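You operate a simulated robot arm through the tools that you are given. There is no shell and no other tool.

Carry out the task below with a simulated robot arm. There is one attempt and no reset: what you move stays moved.

## Task
Restock the PADS drawer with both pads from the tan tray.
Fine: shut the drawer and slide PADS to STOCKED.

It is judged by the outcome, as a careful person would: the job done as asked, and still so three seconds after it is handed in. It fails if anything else is knocked over, pushed out of place, dropped, spilled or broken.

## Robot
A 7-joint arm with a two-finger parallel gripper, fixed in place. Base frame: the origin is at the foot of the arm, x ahead of it, y to its left, z up. Readings come in mm, rad, newtons and seconds.
With the tool pointing down near the work surface it reaches from about 100 to 660 mm from the base axis. Its first joint turns from -1.152 to 1.152 rad. Payload 1.57 kg.
The tool frame sits at the grasp point between the pads (the TCP): z along the fingers, y along the line on which they close. The tips reach 30 mm beyond it. Largest opening 80 mm; finger width 17, thickness 12; the body of the gripper, 40 by 82 mm, starts 80 mm behind the TCP.
Orientation is that of the tool frame in the base frame, as [roll, pitch, yaw] about the fixed x, y, z axes, in that order (R = Rz(yaw) Ry(pitch) Rx(roll)). With the fingers straight down and closing along the base's y, the tool's x points along the base's -x, its y along +y and its z along -z.

## Interface
- The arm moves only by the tool step_arm. Its argument "plan" is a list of rows, each an object of numbers (a shift or turn left out is 0, a gripper value left out holds the last): "x", "y", "z": the shift along the tool's x, y, z in mm; "rx", "ry", "rz": the turn, a rotation vector about the tool's x, y, z in rad. In form: [{"x": .., "y": .., "z": .., "rx": .., "ry": .., "rz": ..}, ...]. A call has 1 to 20 rows; each row is the pose to reach, as a shift and turn from the pose commanded when the call began, along the tool's axes at that moment. "hand" is the finger opening in mm, from 0 to 80, set as the call begins (left out, the last holds). Rows are played at 5 a second. More than 50 mm and 0.15 rad between two rows, or a gripper value outside its range, and nothing of the call is played. A pose out of reach is approached as far as the arm can. The call stops where the force on the tool passes 40 N (or 10 N more than at its start, if that is more) or the arm is blocked; 0.2 s more then pass. The fingers move at their own pace (about 72 mm/s each) and stop on an object; they squeeze with about 22 N. The grip force told is the motor's: it shows also when the fingers shut on nothing. Time passes only in rows, and 0.2 s behind the last, so rows that repeat a pose let the fingers close. The reply holds the time, the measured pose of the TCP, the force on the tool along the base axes, the opening and the grip force, in the units named above and with some noise, with the torque about the TCP (base axes, N m) and any sound that the robot's microphone picked up.
- Cameras (640 x 400 px; columns grow to the right, rows downward): "scene" is fixed at [43, 421.2, 1434.8]; the picture's right is [-0.87, -0.49, 0.00], its down [-0.26, 0.47, -0.84] and it looks along [0.42, -0.73, -0.54] (base axes); focal length 339 px, centre (320, 200). "wrist" rides on the gripper at [72, -7, -122] in the tool frame; the picture's right is [0.09, 1.00, 0.00], its down [-0.84, 0.08, -0.54] and it looks along [-0.54, 0.05, 0.84] (tool axes); focal length 238 px, centre (320, 200). There is no depth. A picture from a camera that has moved, and an enlarged one, comes with that camera's place and axes in the base frame and with its lens. The place of the scene camera against the robot may be out by one fixed shift of up to 12 mm in any direction.
- snapshot(camera): a new picture of that camera. The clock stands still meanwhile.
- close_up(camera, box): a new picture of the part [left, top, right, bottom] of that camera's present view, enlarged. The clock stands still meanwhile.
- close_job(): hands the job in; it is judged then, once.

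Places have to be worked out from the pictures, the camera data and where the tool is seen. Open the gripper and draw the arm clear of the work before you hand the job in, unless the task says otherwise.

The tools are called after "Emit:" as a command line: name --argument value ..., lists and objects as JSON in quotes. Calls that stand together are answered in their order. step_arm: Moves the arm, as the interface text tells. Its arguments: {"type":"object","properties":{"plan":{"type":"array"},"hand":{"type":"number"}},"required":["plan"]} The other tools are called the same way: snapshot (camera) takes a picture; close_up (camera, box) takes an enlarged picture of a part of a camera's view; close_job () hands the job in.

At the start:

```text
time: 0.0
position: [386.5, 30.1, 1239.1]
tool_rot: [3.141, 0.001, 3.141]
force: [-0.2, 0.1, 0.7]
ft_torque: [0.0, -0.04, -0.03]
finger_gap: 79.9
grasp_force: 0.1
```

scene: 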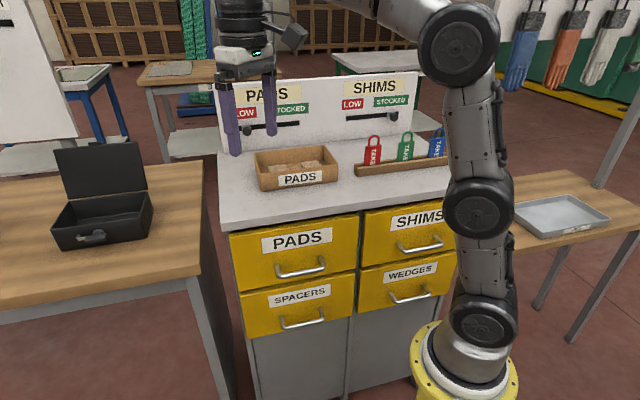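
wrist: 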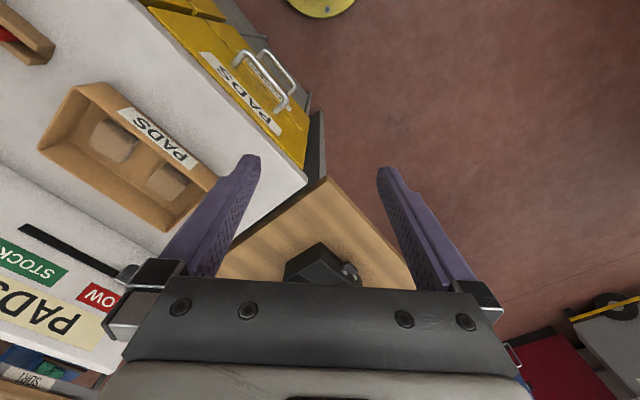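

I start by looking closely at the scene: the cabinet with drawers, the tan tray with two pads, and the LOW/STOCKED sliders.

Emit:
close_up --camera "scene" --box '[210, 60, 470, 222]'

Emit:
close_up --camera "scene" --box '[210, 190, 470, 352]'

Emit:
snapshot --camera "wrist"

```text
2.46 times, centred on (340, 141) of scene
camera zoom: at [43.0, 421.2, 1434.8], right [-0.87, -0.49, 0.0], down [-0.26, 0.47, -0.84], along [0.42, -0.73, -0.54], focal length 834 px, centre (271, 345)
```

zoom: 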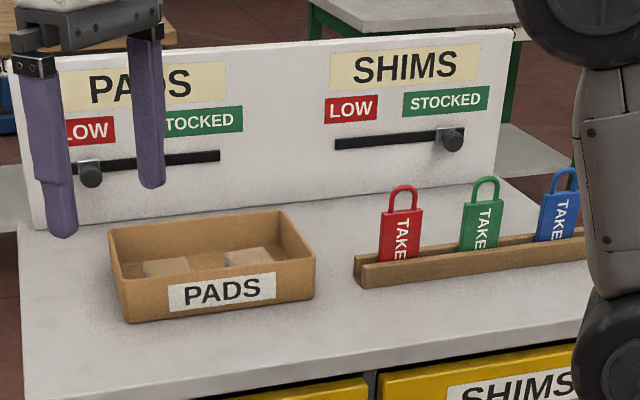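

```text
2.46 times, centred on (340, 271) of scene
camera zoom: at [43.0, 421.2, 1434.8], right [-0.87, -0.49, 0.0], down [-0.26, 0.47, -0.84], along [0.42, -0.73, -0.54], focal length 834 px, centre (271, 25)
```

zoom: 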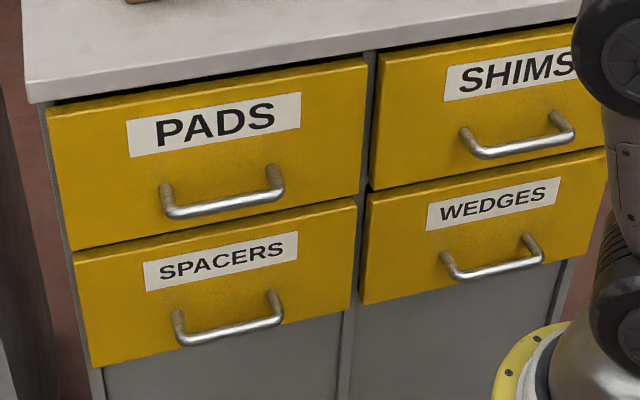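

```text
taken
camera wrist: at [314.9, 23.0, 1361.9], right [-0.09, 1.0, 0.0], down [0.84, 0.08, 0.54], along [0.54, 0.05, -0.84], focal length 238 px, centre (320, 200)
```

wrist: 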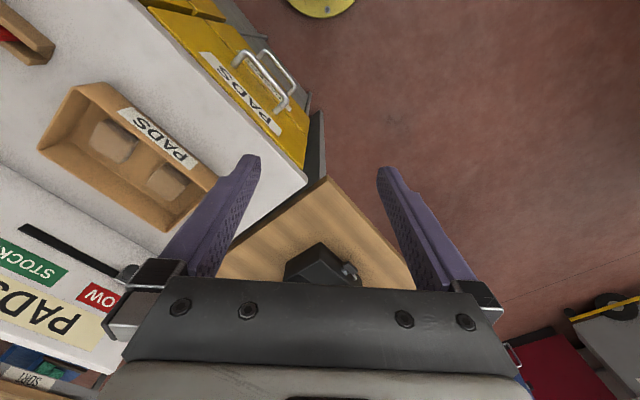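

I need sharper pixel locations for triangulation, so I enlarge the wrist view in parts.

Emit:
close_up --camera "wrist" --box '[0, 60, 240, 240]'

Emit:
close_up --camera "wrist" --box '[130, 0, 350, 200]'

Emit:
close_up --camera "wrist" --box '[0, 180, 240, 400]'

Emit:
close_up --camera "scene" --box '[210, 80, 350, 200]'

```text
2.22 times, centred on (120, 150) of wrist
camera zoom: at [314.9, 23.0, 1361.9], right [-0.09, 1.0, 0.0], down [0.84, 0.08, 0.54], along [0.54, 0.05, -0.84], focal length 530 px, centre (764, 311)
```

zoom: 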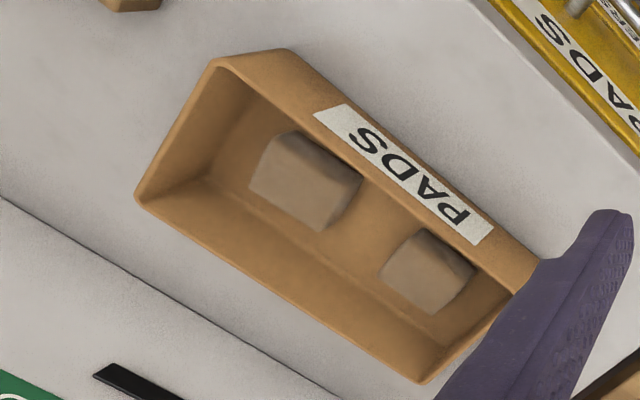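

```text
2.00 times, centred on (240, 100) of wrist
camera zoom: at [314.9, 23.0, 1361.9], right [-0.09, 1.0, 0.0], down [0.84, 0.08, 0.54], along [0.54, 0.05, -0.84], focal length 477 px, centre (480, 400)
```

zoom: 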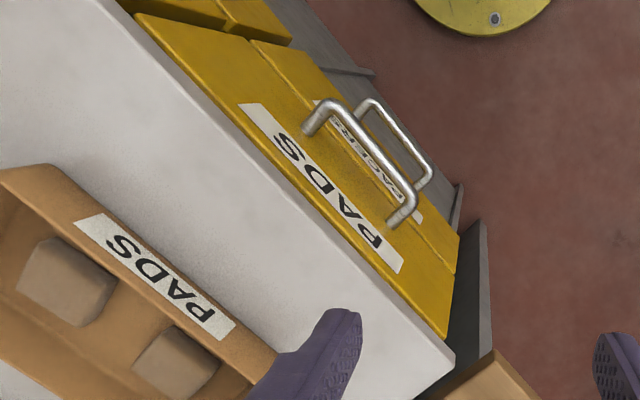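

```text
1.82 times, centred on (120, 290) of wrist
camera zoom: at [314.9, 23.0, 1361.9], right [-0.09, 1.0, 0.0], down [0.84, 0.08, 0.54], along [0.54, 0.05, -0.84], focal length 433 px, centre (684, 36)
```

zoom: 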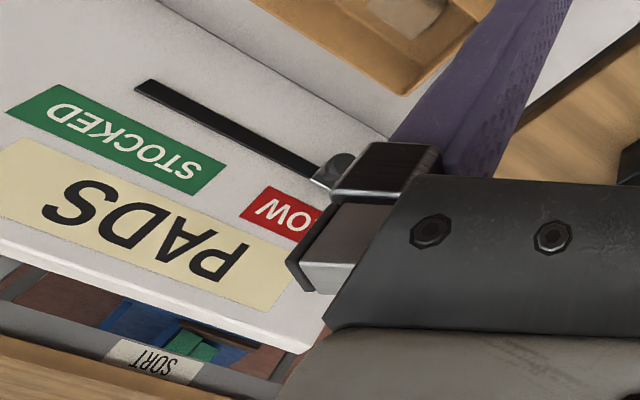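

```text
3.33 times, centred on (280, 140) of scene
camera zoom: at [43.0, 421.2, 1434.8], right [-0.87, -0.49, 0.0], down [-0.26, 0.47, -0.84], along [0.42, -0.73, -0.54], focal length 1129 px, centre (453, 400)
```

zoom: 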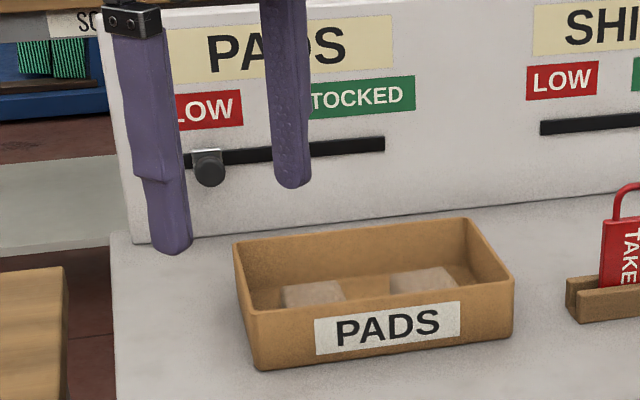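

The wrist and scene views put the tray rim near z≈1060 and the PADS handle near (377,-75,845), with the cabinet front along about (0.68,0.73). I shift the wrist camera toward the tray at the same height to get a second, more exact viewpoint.

Emit:
step_arm --plan '[{"x": -5, "y": -40}, {"x": -10, "y": -80}, {"x": -15, "y": -120}, {"x": -20, "y": -160}, {"x": -20, "y": -160}]'

Emit:
snapshot --camera "wrist"

Emit:
snapshot --camera "scene"

```text
time: 1.2
position: [406.0, -127.7, 1240.5]
tool_rot: [-3.141, 0.0, -3.14]
force: [0.3, -0.2, 0.1]
ft_torque: [0.03, 0.0, -0.02]
finger_gap: 79.9
grasp_force: 0.0
```

```text
taken
camera wrist: at [334.6, -134.9, 1362.8], right [-0.09, 1.0, 0.0], down [0.84, 0.08, 0.54], along [0.54, 0.05, -0.84], focal length 238 px, centre (320, 200)
```

wrist: 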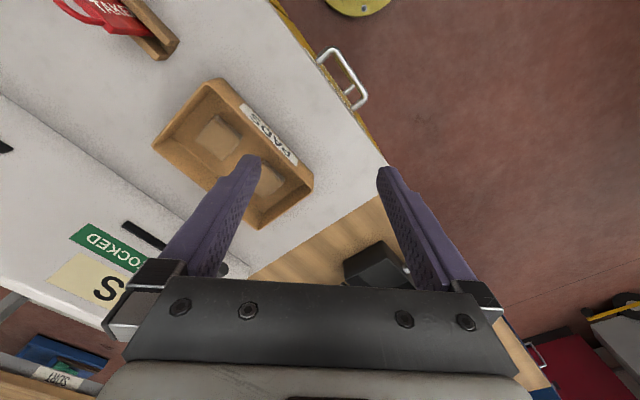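

```text
taken
```

scene: 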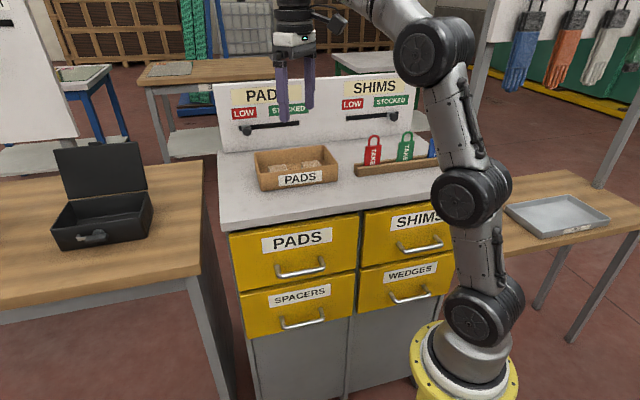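

Now I enlarge the new wrist view to measure the tray corners, handle and table edge against the first view.

Emit:
close_up --camera "wrist" --box '[130, 60, 330, 240]'

Emit:
close_up --camera "wrist" --box '[250, 0, 410, 200]'

Emit:
close_up --camera "wrist" --box '[0, 120, 260, 320]'

```text
2.22 times, centred on (230, 150) of wrist
camera zoom: at [334.6, -134.9, 1362.8], right [-0.09, 1.0, 0.0], down [0.84, 0.08, 0.54], along [0.54, 0.05, -0.84], focal length 530 px, centre (520, 311)
```

zoom: 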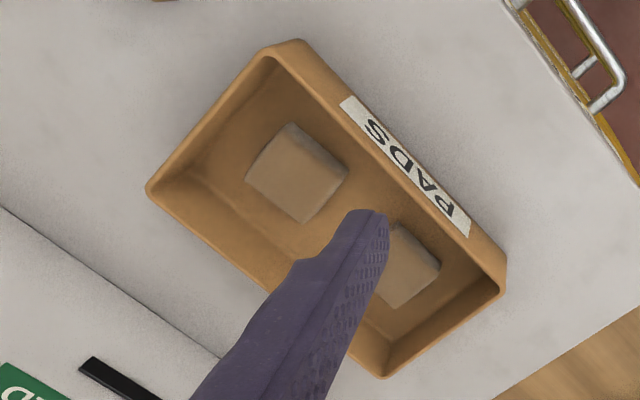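

```text
2.00 times, centred on (330, 100) of wrist
camera zoom: at [334.6, -134.9, 1362.8], right [-0.09, 1.0, 0.0], down [0.84, 0.08, 0.54], along [0.54, 0.05, -0.84], focal length 477 px, centre (300, 400)
```

zoom: 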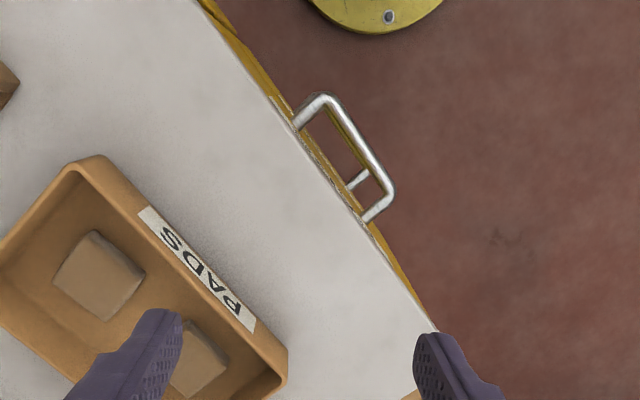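

```text
2.00 times, centred on (130, 220) of wrist
camera zoom: at [334.6, -134.9, 1362.8], right [-0.09, 1.0, 0.0], down [0.84, 0.08, 0.54], along [0.54, 0.05, -0.84], focal length 477 px, centre (700, 160)
```

zoom: 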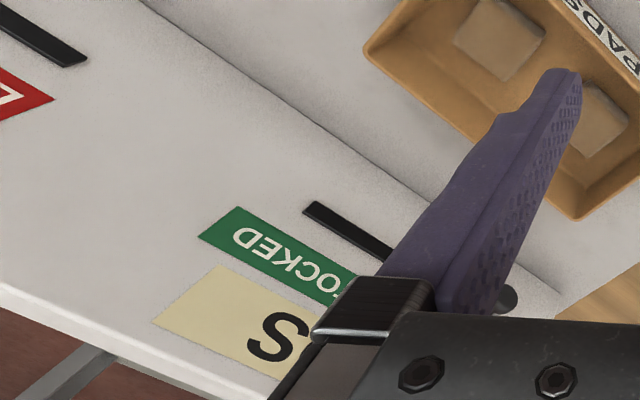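

Triangulation now puts the table top at z≈1000, the tray rim at z≈1052 (centre about (491,-239)) and the handle bar at about (376,-73,833), standing about 32 mm off the drawer face. The cabinet front runs at 47°, so I yaw the tool to make the fingers close along the drawer's pull direction and move out in front of the drawer, staying high.

Emit:
step_arm --plan '[{"x": 12.3, "y": 16, "rz": -0.1367}, {"x": 24.6, "y": 32, "rz": -0.2733}, {"x": 37, "y": 48, "rz": -0.41}, {"x": 49.3, "y": 64, "rz": -0.5467}, {"x": 61.7, "y": 80, "rz": -0.6833}, {"x": 74, "y": 96, "rz": -0.82}, {"x": 74, "y": 96, "rz": -0.82}]'

Emit:
snapshot --camera "wrist"

Emit:
snapshot --camera "scene"

```text
time: 2.8
position: [332.6, -33.8, 1239.2]
tool_rot: [3.141, 0.0, -2.321]
force: [0.5, 0.0, 0.2]
ft_torque: [-0.03, 0.0, -0.01]
finger_gap: 79.9
grasp_force: 0.1
```

```text
taken
camera wrist: at [288.6, -90.3, 1361.2], right [-0.79, 0.61, 0.0], down [0.51, 0.67, 0.54], along [0.33, 0.43, -0.84], focal length 238 px, centre (320, 200)
```

wrist: 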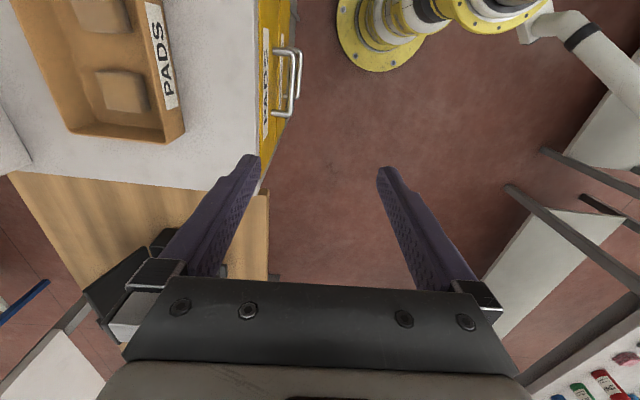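

```text
taken
```

scene: 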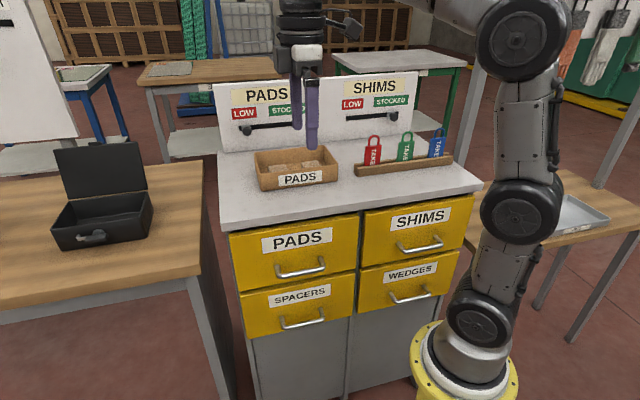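

The yaw is aligned. I enlarge this view to refine the handle, drawer face and tray pads positions.

Emit:
close_up --camera "wrist" --box '[230, 0, 330, 200]'

Emit:
close_up --camera "wrist" --box '[0, 0, 220, 200]'

Emit:
close_up --camera "scene" --box '[250, 0, 380, 100]'

```text
2.00 times, centred on (280, 100) of wrist
camera zoom: at [288.6, -90.3, 1361.2], right [-0.79, 0.61, 0.0], down [0.51, 0.67, 0.54], along [0.33, 0.43, -0.84], focal length 477 px, centre (400, 400)
```

zoom: 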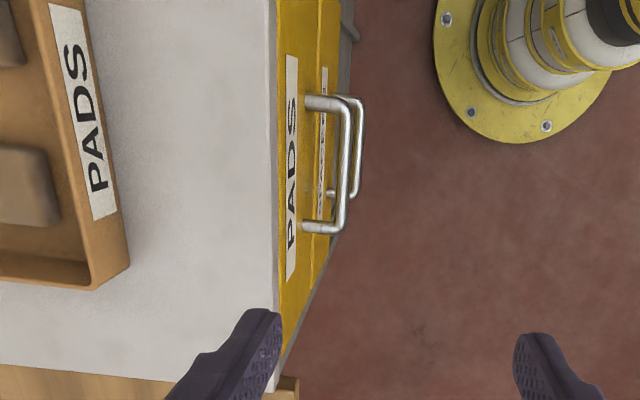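

```text
2.00 times, centred on (110, 100) of wrist
camera zoom: at [288.6, -90.3, 1361.2], right [-0.79, 0.61, 0.0], down [0.51, 0.67, 0.54], along [0.33, 0.43, -0.84], focal length 477 px, centre (740, 400)
```

zoom: 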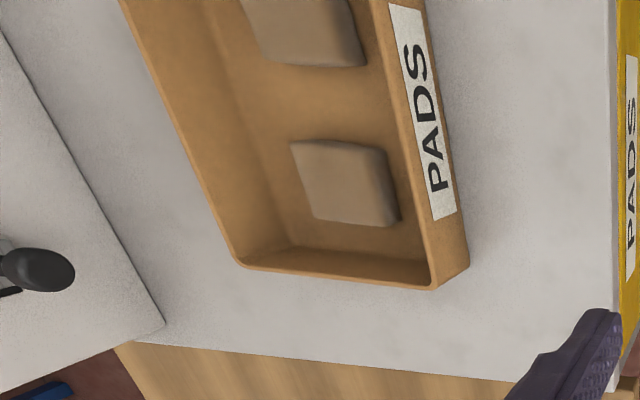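

```text
4.00 times, centred on (315, 50) of scene
camera zoom: at [43.0, 421.2, 1434.8], right [-0.87, -0.49, 0.0], down [-0.26, 0.47, -0.84], along [0.42, -0.73, -0.54], focal length 1354 px, centre (340, 800)
```

zoom: 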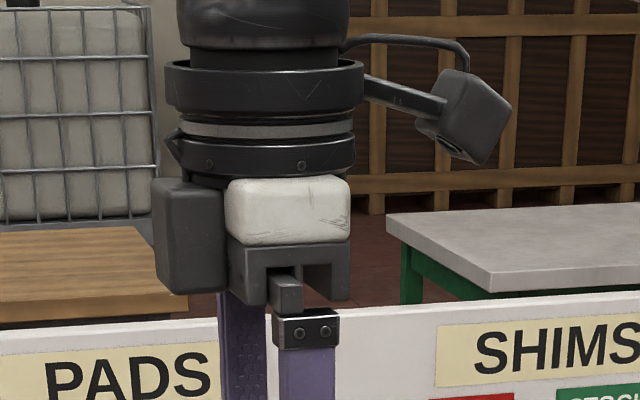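

The gripper's camera arm and a box stick out along the cabinet's width, so they are clear of it. The bar reads about (374,-73,835); I tilt the fingers 30° towards the drawer, set a 40 mm opening, and go down to a point 90 mm back from the handle.

Emit:
step_arm --hand 40 --plan '[{"z": 40, "y": 1, "rx": 0.1309}, {"z": 80, "y": 2, "rx": 0.2618}, {"z": 120, "y": 3, "rx": 0.3927}, {"z": 160, "y": 4, "rx": 0.5236}, {"z": 200, "y": 5, "rx": 0.5236}, {"z": 240, "y": 5.6, "rx": 0.5236}, {"z": 280, "y": 5.6, "rx": 0.5236}, {"z": 315.6, "y": 5.6, "rx": 0.5236}, {"z": 315.6, "y": 5.6, "rx": 0.5236}]'

Emit:
snapshot --camera "wrist"

Emit:
snapshot --camera "scene"

```text
time: 4.8
position: [327.2, -30.5, 923.2]
tool_rot: [-2.618, 0.002, -2.32]
force: [0.2, -0.9, -0.2]
ft_torque: [0.02, 0.02, 0.02]
finger_gap: 40.0
grasp_force: 0.1
```

```text
taken
camera wrist: at [238.0, -45.8, 1032.5], right [-0.69, 0.52, -0.5], down [0.32, 0.84, 0.43], along [0.64, 0.14, -0.75], focal length 238 px, centre (320, 200)
```

wrist: 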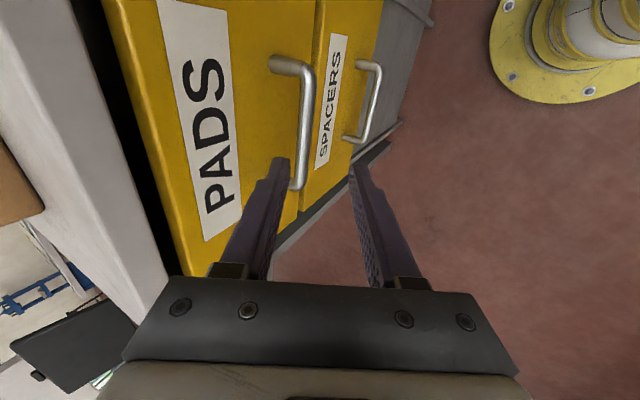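

```text
taken
```

scene: 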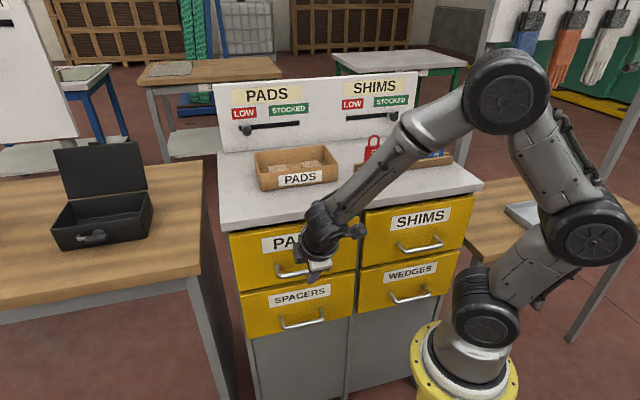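

The arm is clear in front of the drawer. I enlarge the wrist view to fix the handle relative to the fingers before going in.

Emit:
close_up --camera "wrist" --box '[180, 20, 440, 290]'

Emit:
close_up --camera "scene" --box '[230, 180, 390, 310]'

```text
1.48 times, centred on (310, 155) of wrist
camera zoom: at [238.0, -45.8, 1032.5], right [-0.69, 0.52, -0.5], down [0.32, 0.84, 0.43], along [0.64, 0.14, -0.75], focal length 353 px, centre (335, 267)
```

zoom: 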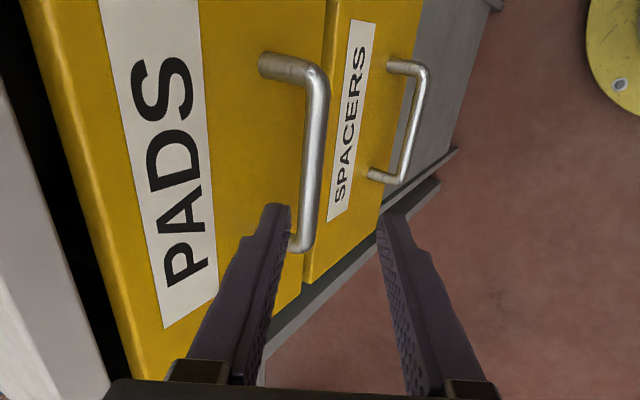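

```text
3.08 times, centred on (310, 245) of scene
camera zoom: at [43.0, 421.2, 1434.8], right [-0.87, -0.49, 0.0], down [-0.26, 0.47, -0.84], along [0.42, -0.73, -0.54], focal length 1042 px, centre (351, 62)
```

zoom: 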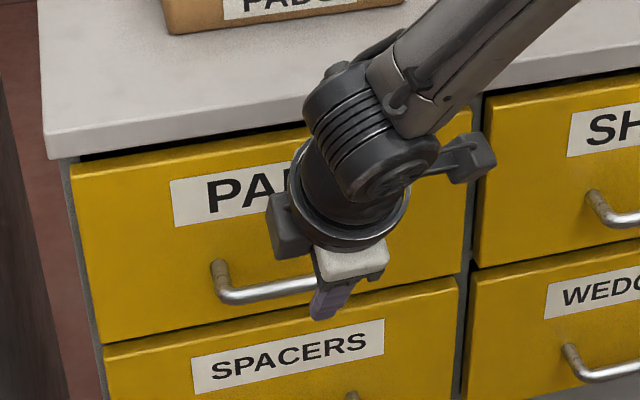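

The closer view refines the bar to about (369,-74,852), i.e. 92 mm ahead of the grasp point and 17 mm towards the inner finger. I shift to put the bar between the fingers and advance most of the way.

Emit:
step_arm --plan '[{"x": 3, "y": -8, "z": 0}, {"x": 3, "y": -8, "z": 25}, {"x": 3, "y": -8, "z": 48}, {"x": 3, "y": -8, "z": 48}]'

Emit:
close_up --camera "wrist" --box '[180, 20, 440, 290]'

Emit:
close_up --camera "scene" --box '[230, 180, 390, 310]'

```text
time: 5.8
position: [350.0, -53.6, 885.3]
tool_rot: [-2.618, 0.0, -2.322]
force: [-0.1, 1.2, 0.1]
ft_torque: [0.0, 0.03, -0.03]
finger_gap: 39.9
grasp_force: 0.1
```

```text
1.48 times, centred on (310, 155) of wrist
camera zoom: at [260.0, -68.8, 994.8], right [-0.69, 0.52, -0.5], down [0.32, 0.84, 0.43], along [0.64, 0.14, -0.75], focal length 353 px, centre (335, 267)
```

zoom: 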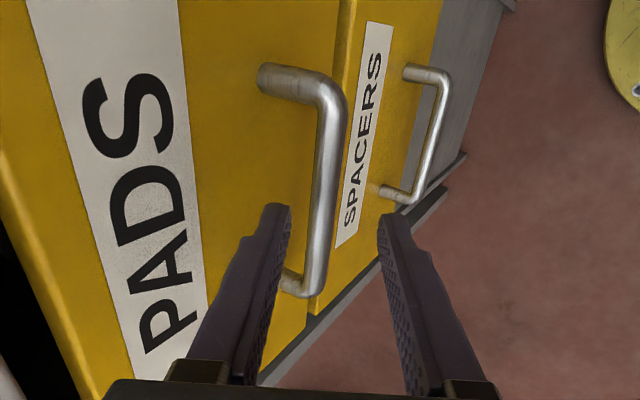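

```text
3.08 times, centred on (310, 245) of scene
camera zoom: at [43.0, 421.2, 1434.8], right [-0.87, -0.49, 0.0], down [-0.26, 0.47, -0.84], along [0.42, -0.73, -0.54], focal length 1042 px, centre (351, 62)
```

zoom: 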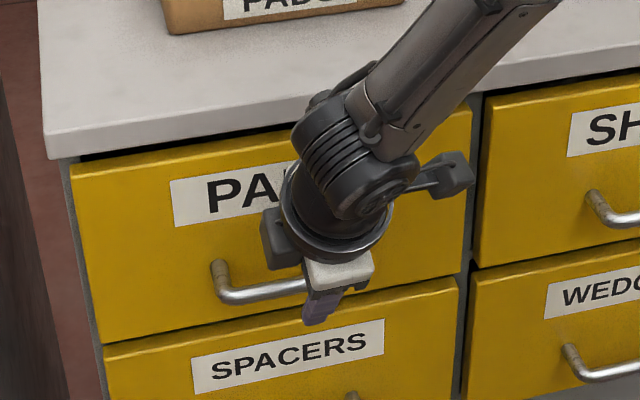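

The bar now sits between the fingers, about 39 mm ahead of the grasp point. I advance the last 22 mm, then close on the bar.

Emit:
step_arm --plan '[{"x": 3, "y": 1, "z": 11}, {"x": 3, "y": 2, "z": 22}, {"x": 3, "y": 2, "z": 22}]'

Emit:
close_up --camera "wrist" --box '[180, 20, 440, 290]'

Emit:
close_up --camera "scene" --box '[230, 180, 390, 310]'

```text
time: 6.6
position: [352.0, -62.8, 866.8]
tool_rot: [-2.618, 0.0, -2.321]
force: [-0.9, 0.4, -1.2]
ft_torque: [0.0, -0.01, -0.01]
finger_gap: 40.0
grasp_force: 0.1
```

```text
1.48 times, centred on (310, 155) of wrist
camera zoom: at [264.1, -77.6, 975.7], right [-0.69, 0.52, -0.5], down [0.32, 0.84, 0.43], along [0.64, 0.14, -0.75], focal length 353 px, centre (335, 267)
```

zoom: 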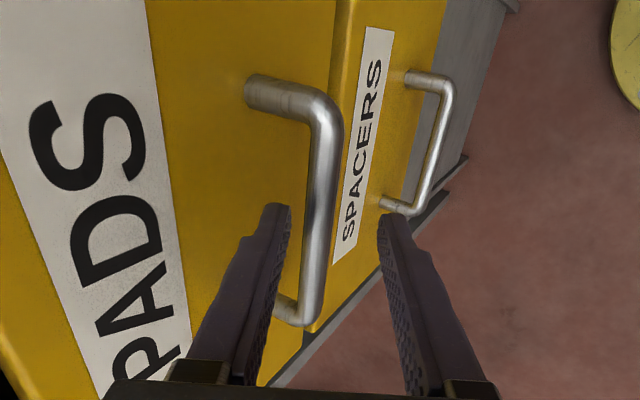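

```text
3.08 times, centred on (310, 245) of scene
camera zoom: at [43.0, 421.2, 1434.8], right [-0.87, -0.49, 0.0], down [-0.26, 0.47, -0.84], along [0.42, -0.73, -0.54], focal length 1042 px, centre (351, 62)
```

zoom: 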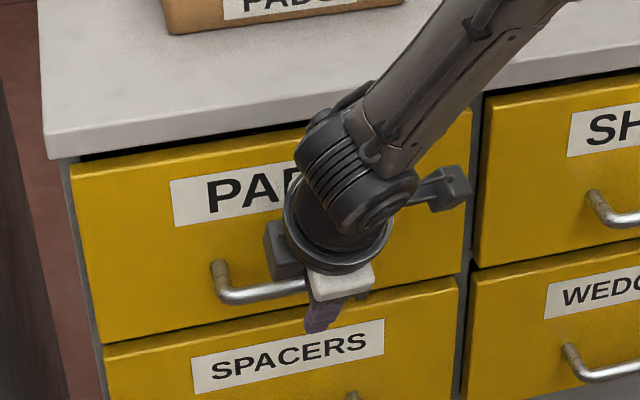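

The bar measures about 17 mm beyond the grasp point and roughly centred, so it is within the fingers. I close on it now.

Emit:
step_arm --hand 0 --plan '[{"z": 0}, {"z": 0}, {"z": 0}, {"z": 0}]'

Emit:
close_up --camera "wrist" --box '[180, 20, 440, 290]'

```text
time: 7.6
position: [353.7, -62.2, 867.0]
tool_rot: [-2.618, 0.004, -2.321]
force: [1.2, 1.2, 10.4]
ft_torque: [0.11, -0.3, -0.5]
finger_gap: 14.1
grasp_force: 31.0
```

```text
1.48 times, centred on (310, 155) of wrist
camera zoom: at [264.5, -77.5, 976.4], right [-0.69, 0.52, -0.5], down [0.32, 0.84, 0.43], along [0.65, 0.14, -0.75], focal length 353 px, centre (335, 267)
```

zoom: 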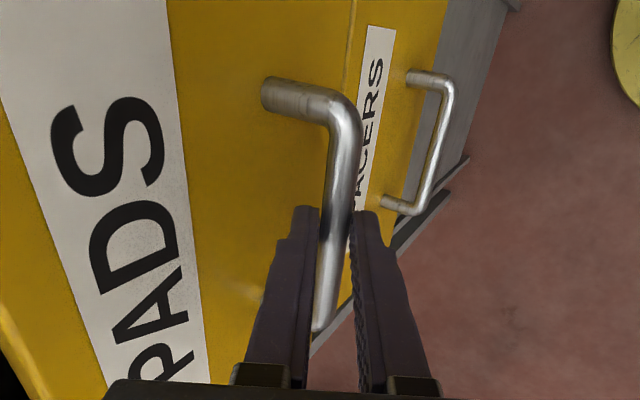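

The fingers hold the bar (14 mm gap, 31 N) and the drawer already moved slightly. I pull slowly straight outward along the drawer's normal for 60 mm first.

Emit:
step_arm --plan '[{"y": 8.66, "z": -5}, {"y": 17.32, "z": -10}, {"y": 25.98, "z": -15}, {"y": 34.64, "z": -20}, {"y": 43.3, "z": -25}, {"y": 51.96, "z": -30}]'

Emit:
snapshot --camera "wrist"

Emit:
snapshot --camera "scene"

```text
time: 9.0
position: [312.5, -20.7, 868.7]
tool_rot: [-2.615, 0.004, -2.322]
force: [9.4, 9.1, 12.9]
ft_torque: [0.18, -0.38, -0.34]
finger_gap: 13.8
grasp_force: 30.9
```

```text
taken
camera wrist: at [221.8, -35.4, 976.2], right [-0.69, 0.52, -0.5], down [0.32, 0.84, 0.43], along [0.65, 0.14, -0.75], focal length 238 px, centre (320, 200)
```

wrist: 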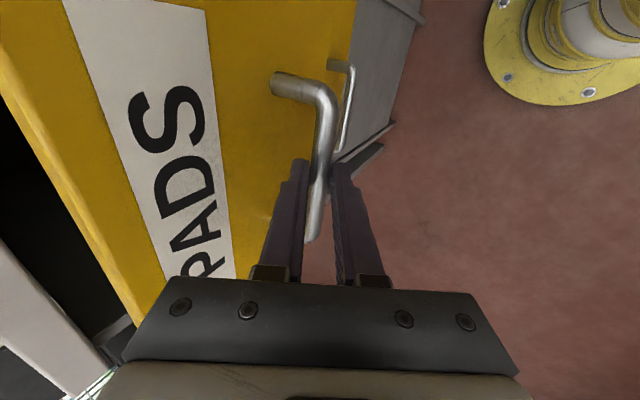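

```text
taken
```

scene: 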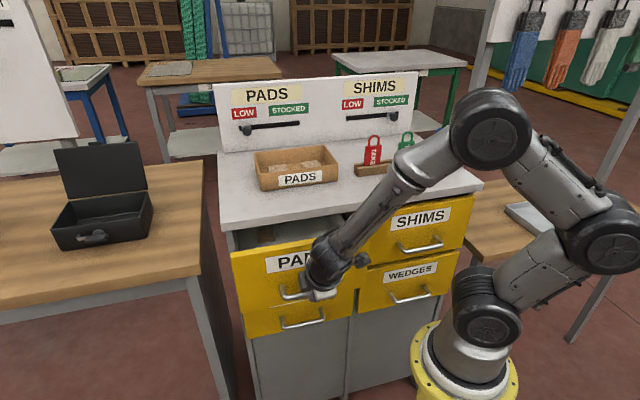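

The drawer slides freely; the sideways reaction (about 13 N) and the actual travel suggest its axis is nearer 45°. I correct the pull direction and keep pulling another 100 mm.

Emit:
step_arm --plan '[{"x": -1.8, "y": 8.65, "z": -5}, {"x": -2.2, "y": 17.3, "z": -10}, {"x": -2.5, "y": 26, "z": -15}, {"x": -2.9, "y": 34.6, "z": -20}, {"x": -3.2, "y": 43.3, "z": -25}, {"x": -3.6, "y": 51.9, "z": -30}, {"x": -3.9, "y": 60.6, "z": -35}, {"x": -4.3, "y": 69.2, "z": -40}, {"x": -4.6, "y": 77.9, "z": -45}, {"x": -5, "y": 86.5, "z": -50}]'

Emit:
snapshot --camera "wrist"

Emit:
snapshot --camera "scene"

```text
time: 11.2
position: [239.6, 50.4, 868.2]
tool_rot: [-2.614, 0.003, -2.322]
force: [-3.2, -4.8, 38.2]
ft_torque: [-0.21, -0.54, -0.5]
finger_gap: 14.1
grasp_force: 29.9
```

```text
taken
camera wrist: at [151.0, 36.1, 976.1], right [-0.69, 0.52, -0.5], down [0.32, 0.84, 0.43], along [0.65, 0.14, -0.75], focal length 238 px, centre (320, 200)
```

wrist: 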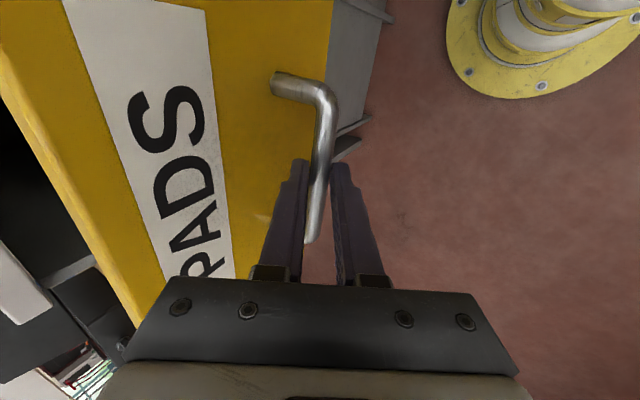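

```text
taken
```

scene: 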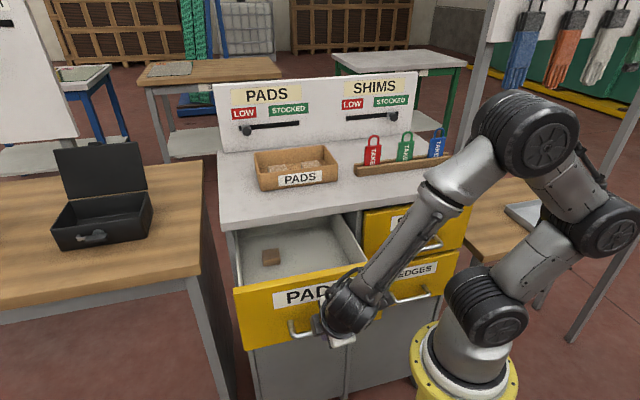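

The drawer is about 170 mm open and I can see its interior with one existing block inside. The tool pushes down on the bar with 38 N, so I release the bar gently (opening only to 28 mm to stay clear of the face).

Emit:
step_arm --hand 28 --plan '[{"z": 0}, {"z": 0}, {"z": 0}]'

Emit:
close_up --camera "wrist" --box '[180, 20, 440, 290]'

Emit:
close_up --camera "scene" --box '[210, 190, 390, 350]'

```text
time: 12.0
position: [240.0, 51.9, 865.4]
tool_rot: [-2.618, 0.0, -2.319]
force: [0.4, 0.3, -1.1]
ft_torque: [0.03, 0.02, -0.02]
finger_gap: 27.9
grasp_force: 0.0
```

```text
1.48 times, centred on (310, 155) of wrist
camera zoom: at [151.0, 36.0, 974.8], right [-0.69, 0.52, -0.5], down [0.32, 0.84, 0.43], along [0.64, 0.14, -0.75], focal length 353 px, centre (335, 267)
```

zoom: 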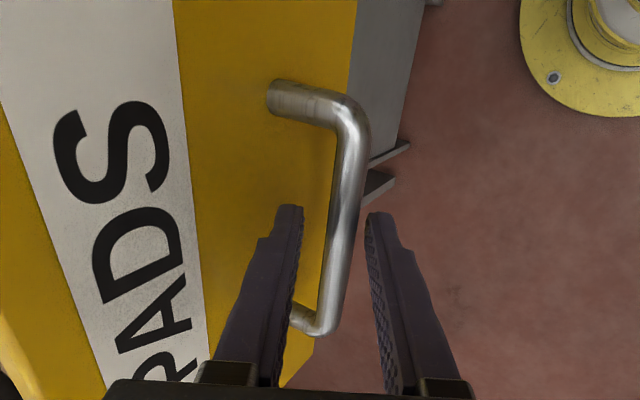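

```text
2.50 times, centred on (300, 270) of scene
camera zoom: at [43.0, 421.2, 1434.8], right [-0.87, -0.49, 0.0], down [-0.26, 0.47, -0.84], along [0.42, -0.73, -0.54], focal length 847 px, centre (370, 25)
```

zoom: 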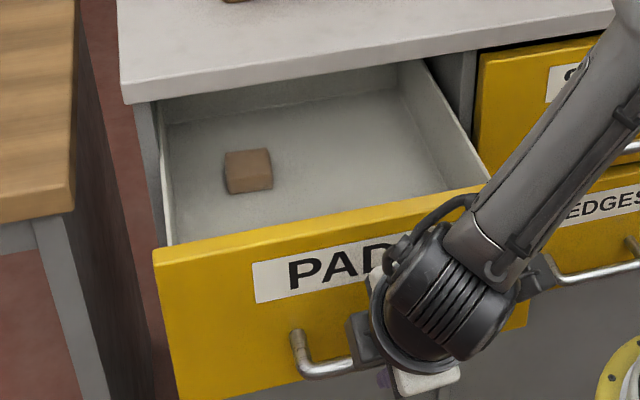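

The bar is free and forces are zero. There's one pad already in the drawer that I must avoid; I back out along the fingers, then rise and straighten the tool to vertical.

Emit:
step_arm --plan '[{"z": -40}, {"z": -80}, {"y": -21, "z": -116.4}, {"y": -42, "z": -152.7, "rx": -0.1309}, {"y": -63, "z": -189.1, "rx": -0.2618}, {"y": -84, "z": -225.5, "rx": -0.3927}, {"y": -105, "z": -261.9, "rx": -0.5236}, {"y": -126, "z": -298.2, "rx": -0.5236}, {"y": -126, "z": -298.2, "rx": -0.5236}]'

Emit:
snapshot --camera "wrist"

Emit:
snapshot --camera "scene"

```text
time: 14.0
position: [210.8, 79.1, 1187.3]
tool_rot: [3.142, 0.0, -2.321]
force: [-0.4, -0.2, -0.7]
ft_torque: [0.02, -0.01, 0.01]
finger_gap: 28.4
grasp_force: 0.0
```

```text
taken
camera wrist: at [166.6, 21.5, 1309.1], right [-0.79, 0.61, 0.0], down [0.51, 0.66, 0.54], along [0.33, 0.43, -0.84], focal length 238 px, centre (320, 200)
```

wrist: 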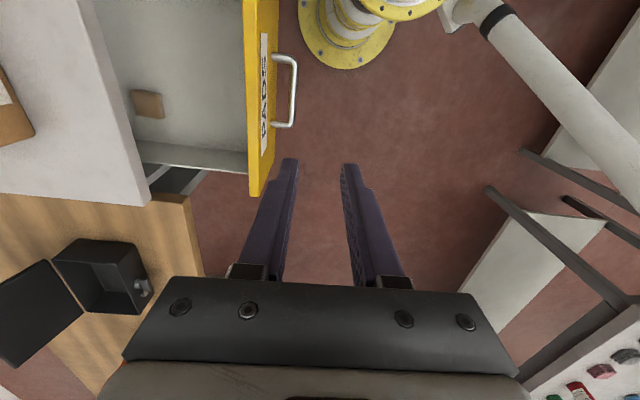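

```text
taken
```

scene: 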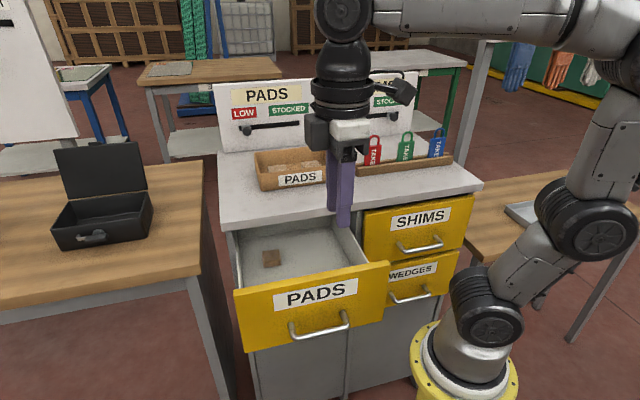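

The drawer is clearly open. I enlarge both views to measure the drawer interior, the existing pad and the true cabinet angle.

Emit:
close_up --camera "wrist" --box '[70, 0, 310, 210]'

Emit:
close_up --camera "scene" --box '[210, 190, 410, 350]'

```text
1.90 times, centred on (190, 105) of wrist
camera zoom: at [166.6, 21.5, 1309.1], right [-0.79, 0.61, 0.0], down [0.51, 0.66, 0.54], along [0.33, 0.43, -0.84], focal length 454 px, centre (568, 381)
```

zoom: 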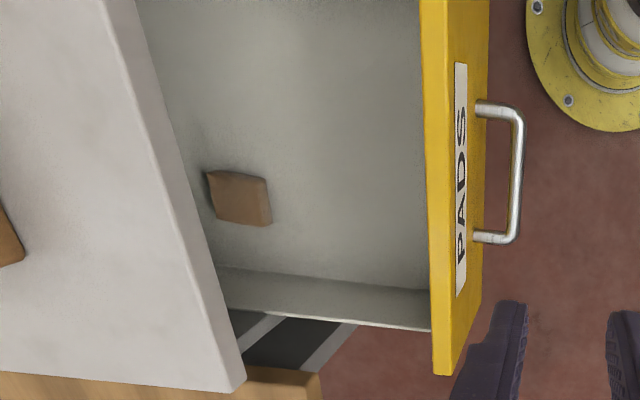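

```text
2.50 times, centred on (310, 270) of scene
camera zoom: at [43.0, 421.2, 1434.8], right [-0.87, -0.49, 0.0], down [-0.26, 0.47, -0.84], along [0.42, -0.73, -0.54], focal length 847 px, centre (345, 25)
```

zoom: 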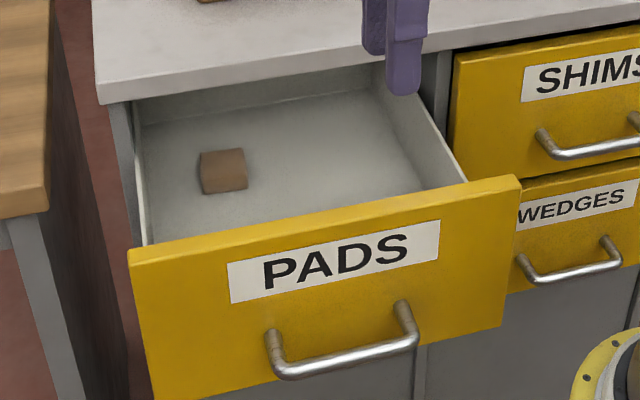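

The table edge and drawer both measure as 45°, with about 160 mm of clear depth between the table edge and the drawer front. I move the camera over the open drawer with yaw corrected to 45° to measure the floor and existing pad.

Emit:
step_arm --plan '[{"y": -45, "rz": 0.01}, {"y": -90, "rz": 0.02}, {"y": -135, "rz": 0.03}, {"y": -180, "rz": 0.035}, {"y": -180, "rz": 0.035}]'

Emit:
snapshot --camera "wrist"

Emit:
close_up --camera "wrist" --box '[150, 0, 420, 200]'

Emit:
close_up --camera "wrist" --box '[0, 0, 240, 200]'

```text
time: 15.2
position: [345.3, -46.1, 1188.7]
tool_rot: [-3.141, 0.0, -2.354]
force: [0.6, -0.8, 0.2]
ft_torque: [-0.01, 0.0, -0.01]
finger_gap: 28.0
grasp_force: 0.0
```

```text
taken
camera wrist: at [298.3, -102.4, 1311.0], right [-0.77, 0.64, 0.0], down [0.54, 0.65, 0.54], along [0.35, 0.42, -0.84], focal length 238 px, centre (320, 200)
```

wrist: 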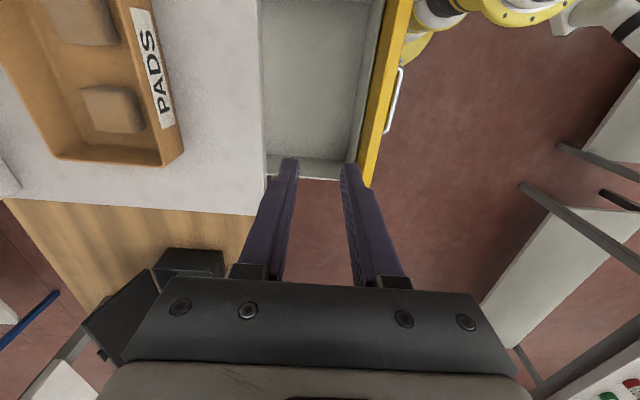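

```text
2.00 times, centred on (285, 100) of wrist
camera zoom: at [298.3, -102.4, 1311.0], right [-0.77, 0.64, 0.0], down [0.54, 0.65, 0.54], along [0.35, 0.42, -0.84], focal length 477 px, centre (390, 400)
```

zoom: 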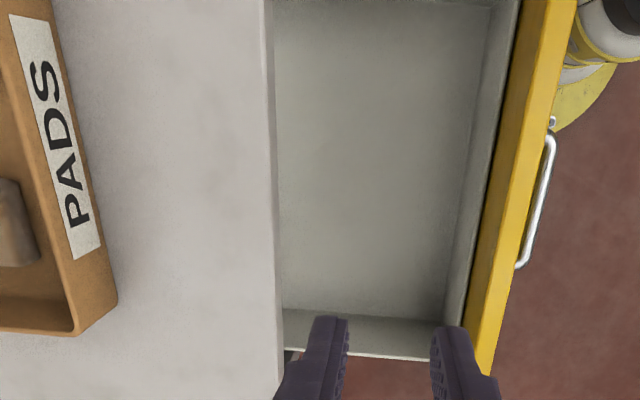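

```text
2.00 times, centred on (120, 100) of wrist
camera zoom: at [298.3, -102.4, 1311.0], right [-0.77, 0.64, 0.0], down [0.54, 0.65, 0.54], along [0.35, 0.42, -0.84], focal length 477 px, centre (720, 400)
```

zoom: 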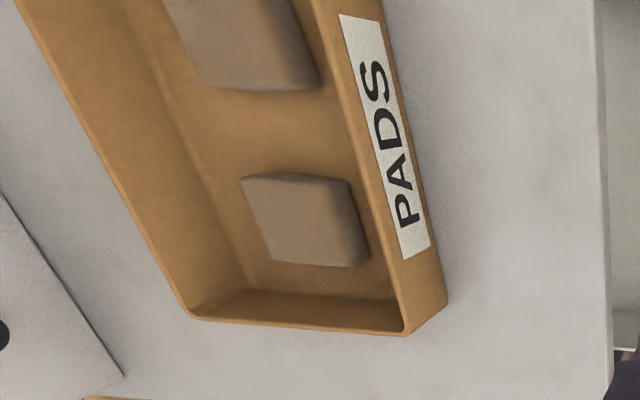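

The existing pad sits back under the table edge (N≈-404), so the open area is free. Now I move over the nearer tray pad (estimated at about (530,-208)), opening the fingers to 68 mm, and look straight down at it.

Emit:
step_arm --hand 68 --plan '[{"x": -4, "y": -49}, {"x": -8, "y": -98}, {"x": -12, "y": -147}, {"x": -16, "y": -196}, {"x": -16, "y": -245}, {"x": -16, "y": -245}]'

Emit:
snapshot --camera "wrist"

Emit:
snapshot --camera "scene"

```text
time: 16.6
position: [508.6, -202.5, 1172.5]
tool_rot: [3.141, 0.002, -2.356]
force: [0.1, -0.5, 0.5]
ft_torque: [-0.02, 0.03, -0.02]
finger_gap: 68.1
grasp_force: 0.0
out of reach, approached as far as the arm can: row 5, 6
```

```text
taken
camera wrist: at [462.8, -258.6, 1294.4], right [-0.77, 0.64, 0.0], down [0.54, 0.65, 0.54], along [0.35, 0.42, -0.84], focal length 238 px, centre (320, 200)
```

wrist: 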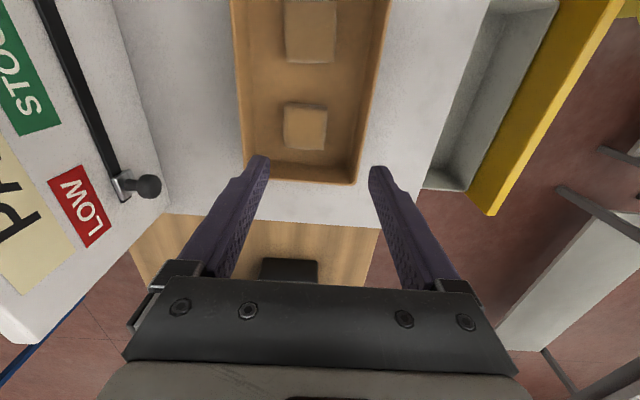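

```text
taken
```

scene: 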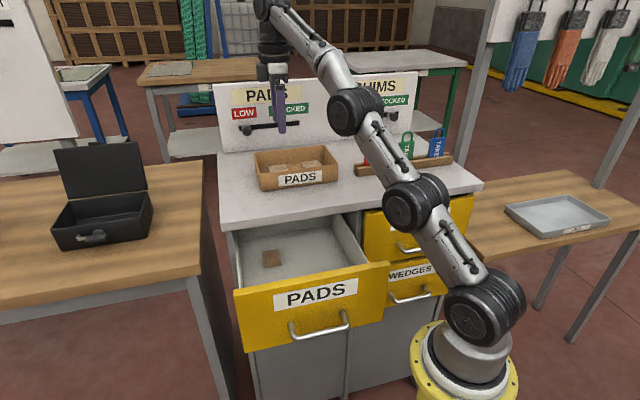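

That pose was slightly out of reach at this height; the arm stopped at (508.6,-202.5,1172.5). The view is good though, so I enlarge it to measure pads, tray, and the knob.

Emit:
close_up --camera "wrist" --box '[220, 0, 400, 190]'

Emit:
close_up --camera "wrist" --box '[0, 20, 220, 260]'

Emit:
close_up --camera "wrist" --box '[400, 0, 640, 230]'

```text
2.11 times, centred on (310, 95) of wrist
camera zoom: at [462.8, -258.6, 1294.4], right [-0.77, 0.64, 0.0], down [0.54, 0.65, 0.54], along [0.35, 0.42, -0.84], focal length 502 px, centre (341, 421)
```

zoom: 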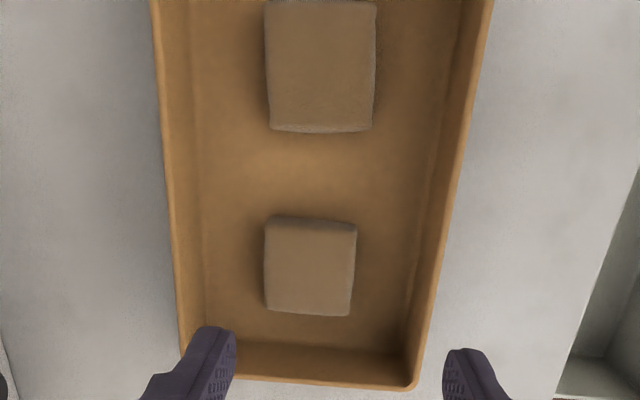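

```text
1.67 times, centred on (110, 140) of wrist
camera zoom: at [462.8, -258.6, 1294.4], right [-0.77, 0.64, 0.0], down [0.54, 0.65, 0.54], along [0.35, 0.42, -0.84], focal length 397 px, centre (670, 300)
```

zoom: 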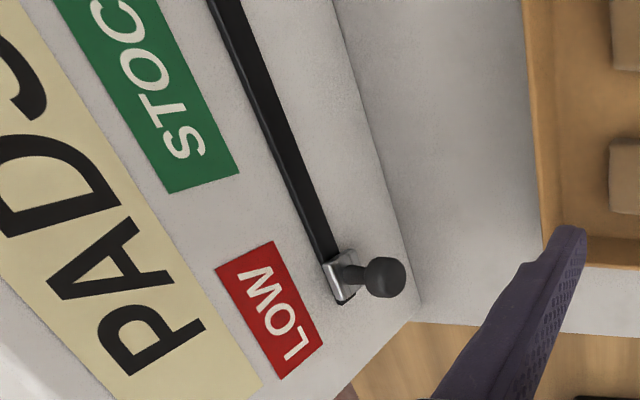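

```text
1.74 times, centred on (520, 115) of wrist
camera zoom: at [462.8, -258.6, 1294.4], right [-0.77, 0.64, 0.0], down [0.54, 0.65, 0.54], along [0.35, 0.42, -0.84], focal length 414 px, centre (-28, 348)
```

zoom: 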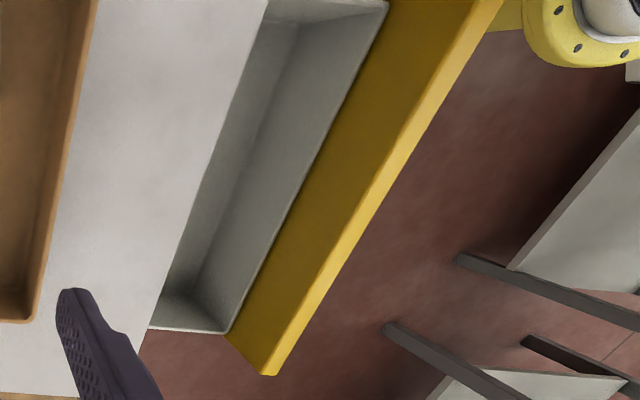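

Pad L measures centre ≈(527,-209) with top z≈1025, and pad R ≈(463,-272), both about 46 mm square with good finger clearance front and back. I lower 50 mm to learn where the commanded pose stands after the reach limit.

Emit:
step_arm --plan '[{"z": 25}, {"z": 50}, {"z": 50}]'

```text
time: 17.4
position: [508.6, -200.5, 1122.9]
tool_rot: [-3.141, 0.001, -2.356]
force: [0.5, -0.4, 0.1]
ft_torque: [-0.01, -0.02, 0.0]
finger_gap: 67.9
grasp_force: 0.1
```

The command base is the reached pose. I shift over pad L and lower to z≈1085, then check alignment in the camera.

Emit:
step_arm --plan '[{"x": -7, "y": -18.3, "z": 0}, {"x": -7, "y": -18.3, "z": 38}, {"x": -7, "y": -18.3, "z": 38}]'

Emit:
close_up --camera "wrist" --box '[180, 0, 460, 220]'

Emit:
close_up --camera "scene" --box '[220, 60, 360, 200]'

```text
time: 18.2
position: [526.6, -208.4, 1085.0]
tool_rot: [-3.14, -0.001, -2.357]
force: [-0.1, -1.3, -0.3]
ft_torque: [-0.02, -0.01, -0.01]
finger_gap: 68.0
grasp_force: 0.1
```

```text
1.82 times, centred on (320, 110) of wrist
camera zoom: at [481.2, -264.3, 1207.6], right [-0.77, 0.64, 0.0], down [0.54, 0.65, 0.54], along [0.35, 0.42, -0.84], focal length 433 px, centre (320, 364)
```

zoom: 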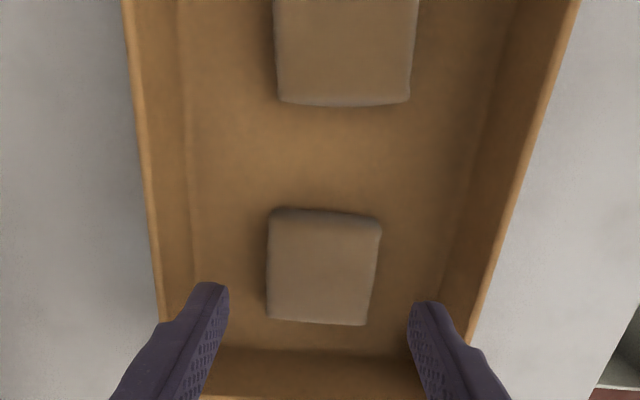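

```text
2.86 times, centred on (290, 130) of scene
camera zoom: at [43.0, 421.2, 1434.8], right [-0.87, -0.49, 0.0], down [-0.26, 0.47, -0.84], along [0.42, -0.73, -0.54], focal length 968 px, centre (406, 400)
```

zoom: 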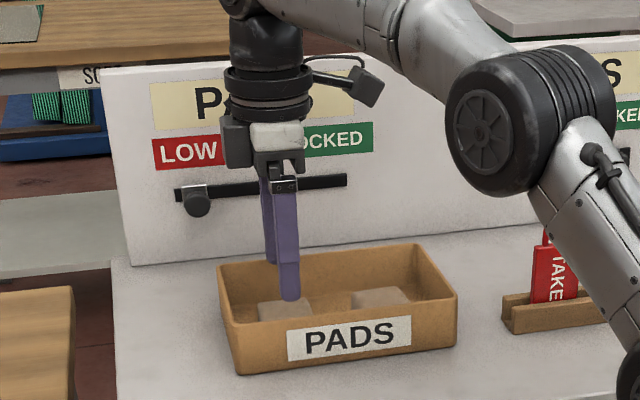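

Pad L is centred within about 1 mm of the grasp point. I lower so the fingertips reach about z=1009 on either side of the pad.

Emit:
step_arm --plan '[{"z": 15}, {"z": 30}, {"z": 40}, {"z": 46}, {"z": 46}]'

Emit:
close_up --camera "wrist" --box '[180, 0, 460, 220]'

Emit:
close_up --camera "scene" --box '[220, 80, 360, 220]'

```text
time: 19.4
position: [525.5, -206.7, 1039.5]
tool_rot: [-3.141, 0.001, -2.355]
force: [-0.2, -0.4, -0.6]
ft_torque: [0.01, 0.02, 0.01]
finger_gap: 68.1
grasp_force: 0.1
```

```text
1.82 times, centred on (320, 110) of wrist
camera zoom: at [479.2, -262.7, 1161.5], right [-0.77, 0.64, 0.0], down [0.54, 0.65, 0.54], along [0.35, 0.42, -0.84], focal length 433 px, centre (320, 364)
```

zoom: 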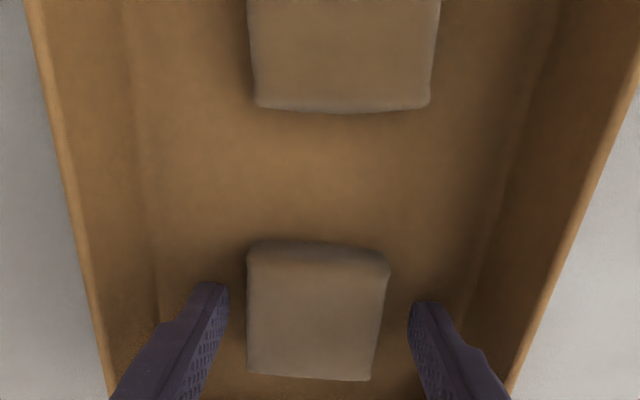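

```text
2.86 times, centred on (290, 150) of scene
camera zoom: at [43.0, 421.2, 1434.8], right [-0.87, -0.49, 0.0], down [-0.26, 0.47, -0.84], along [0.42, -0.73, -0.54], focal length 968 px, centre (406, 343)
```

zoom: 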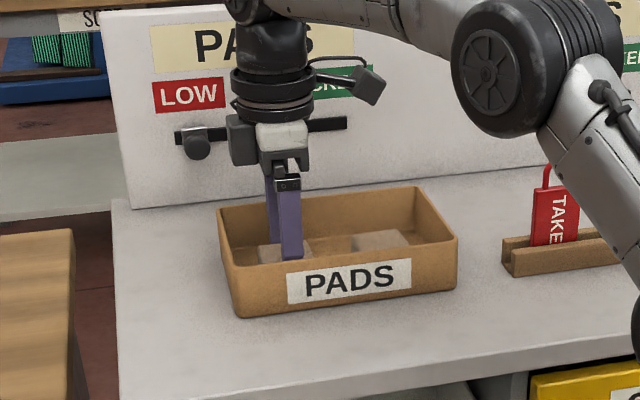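

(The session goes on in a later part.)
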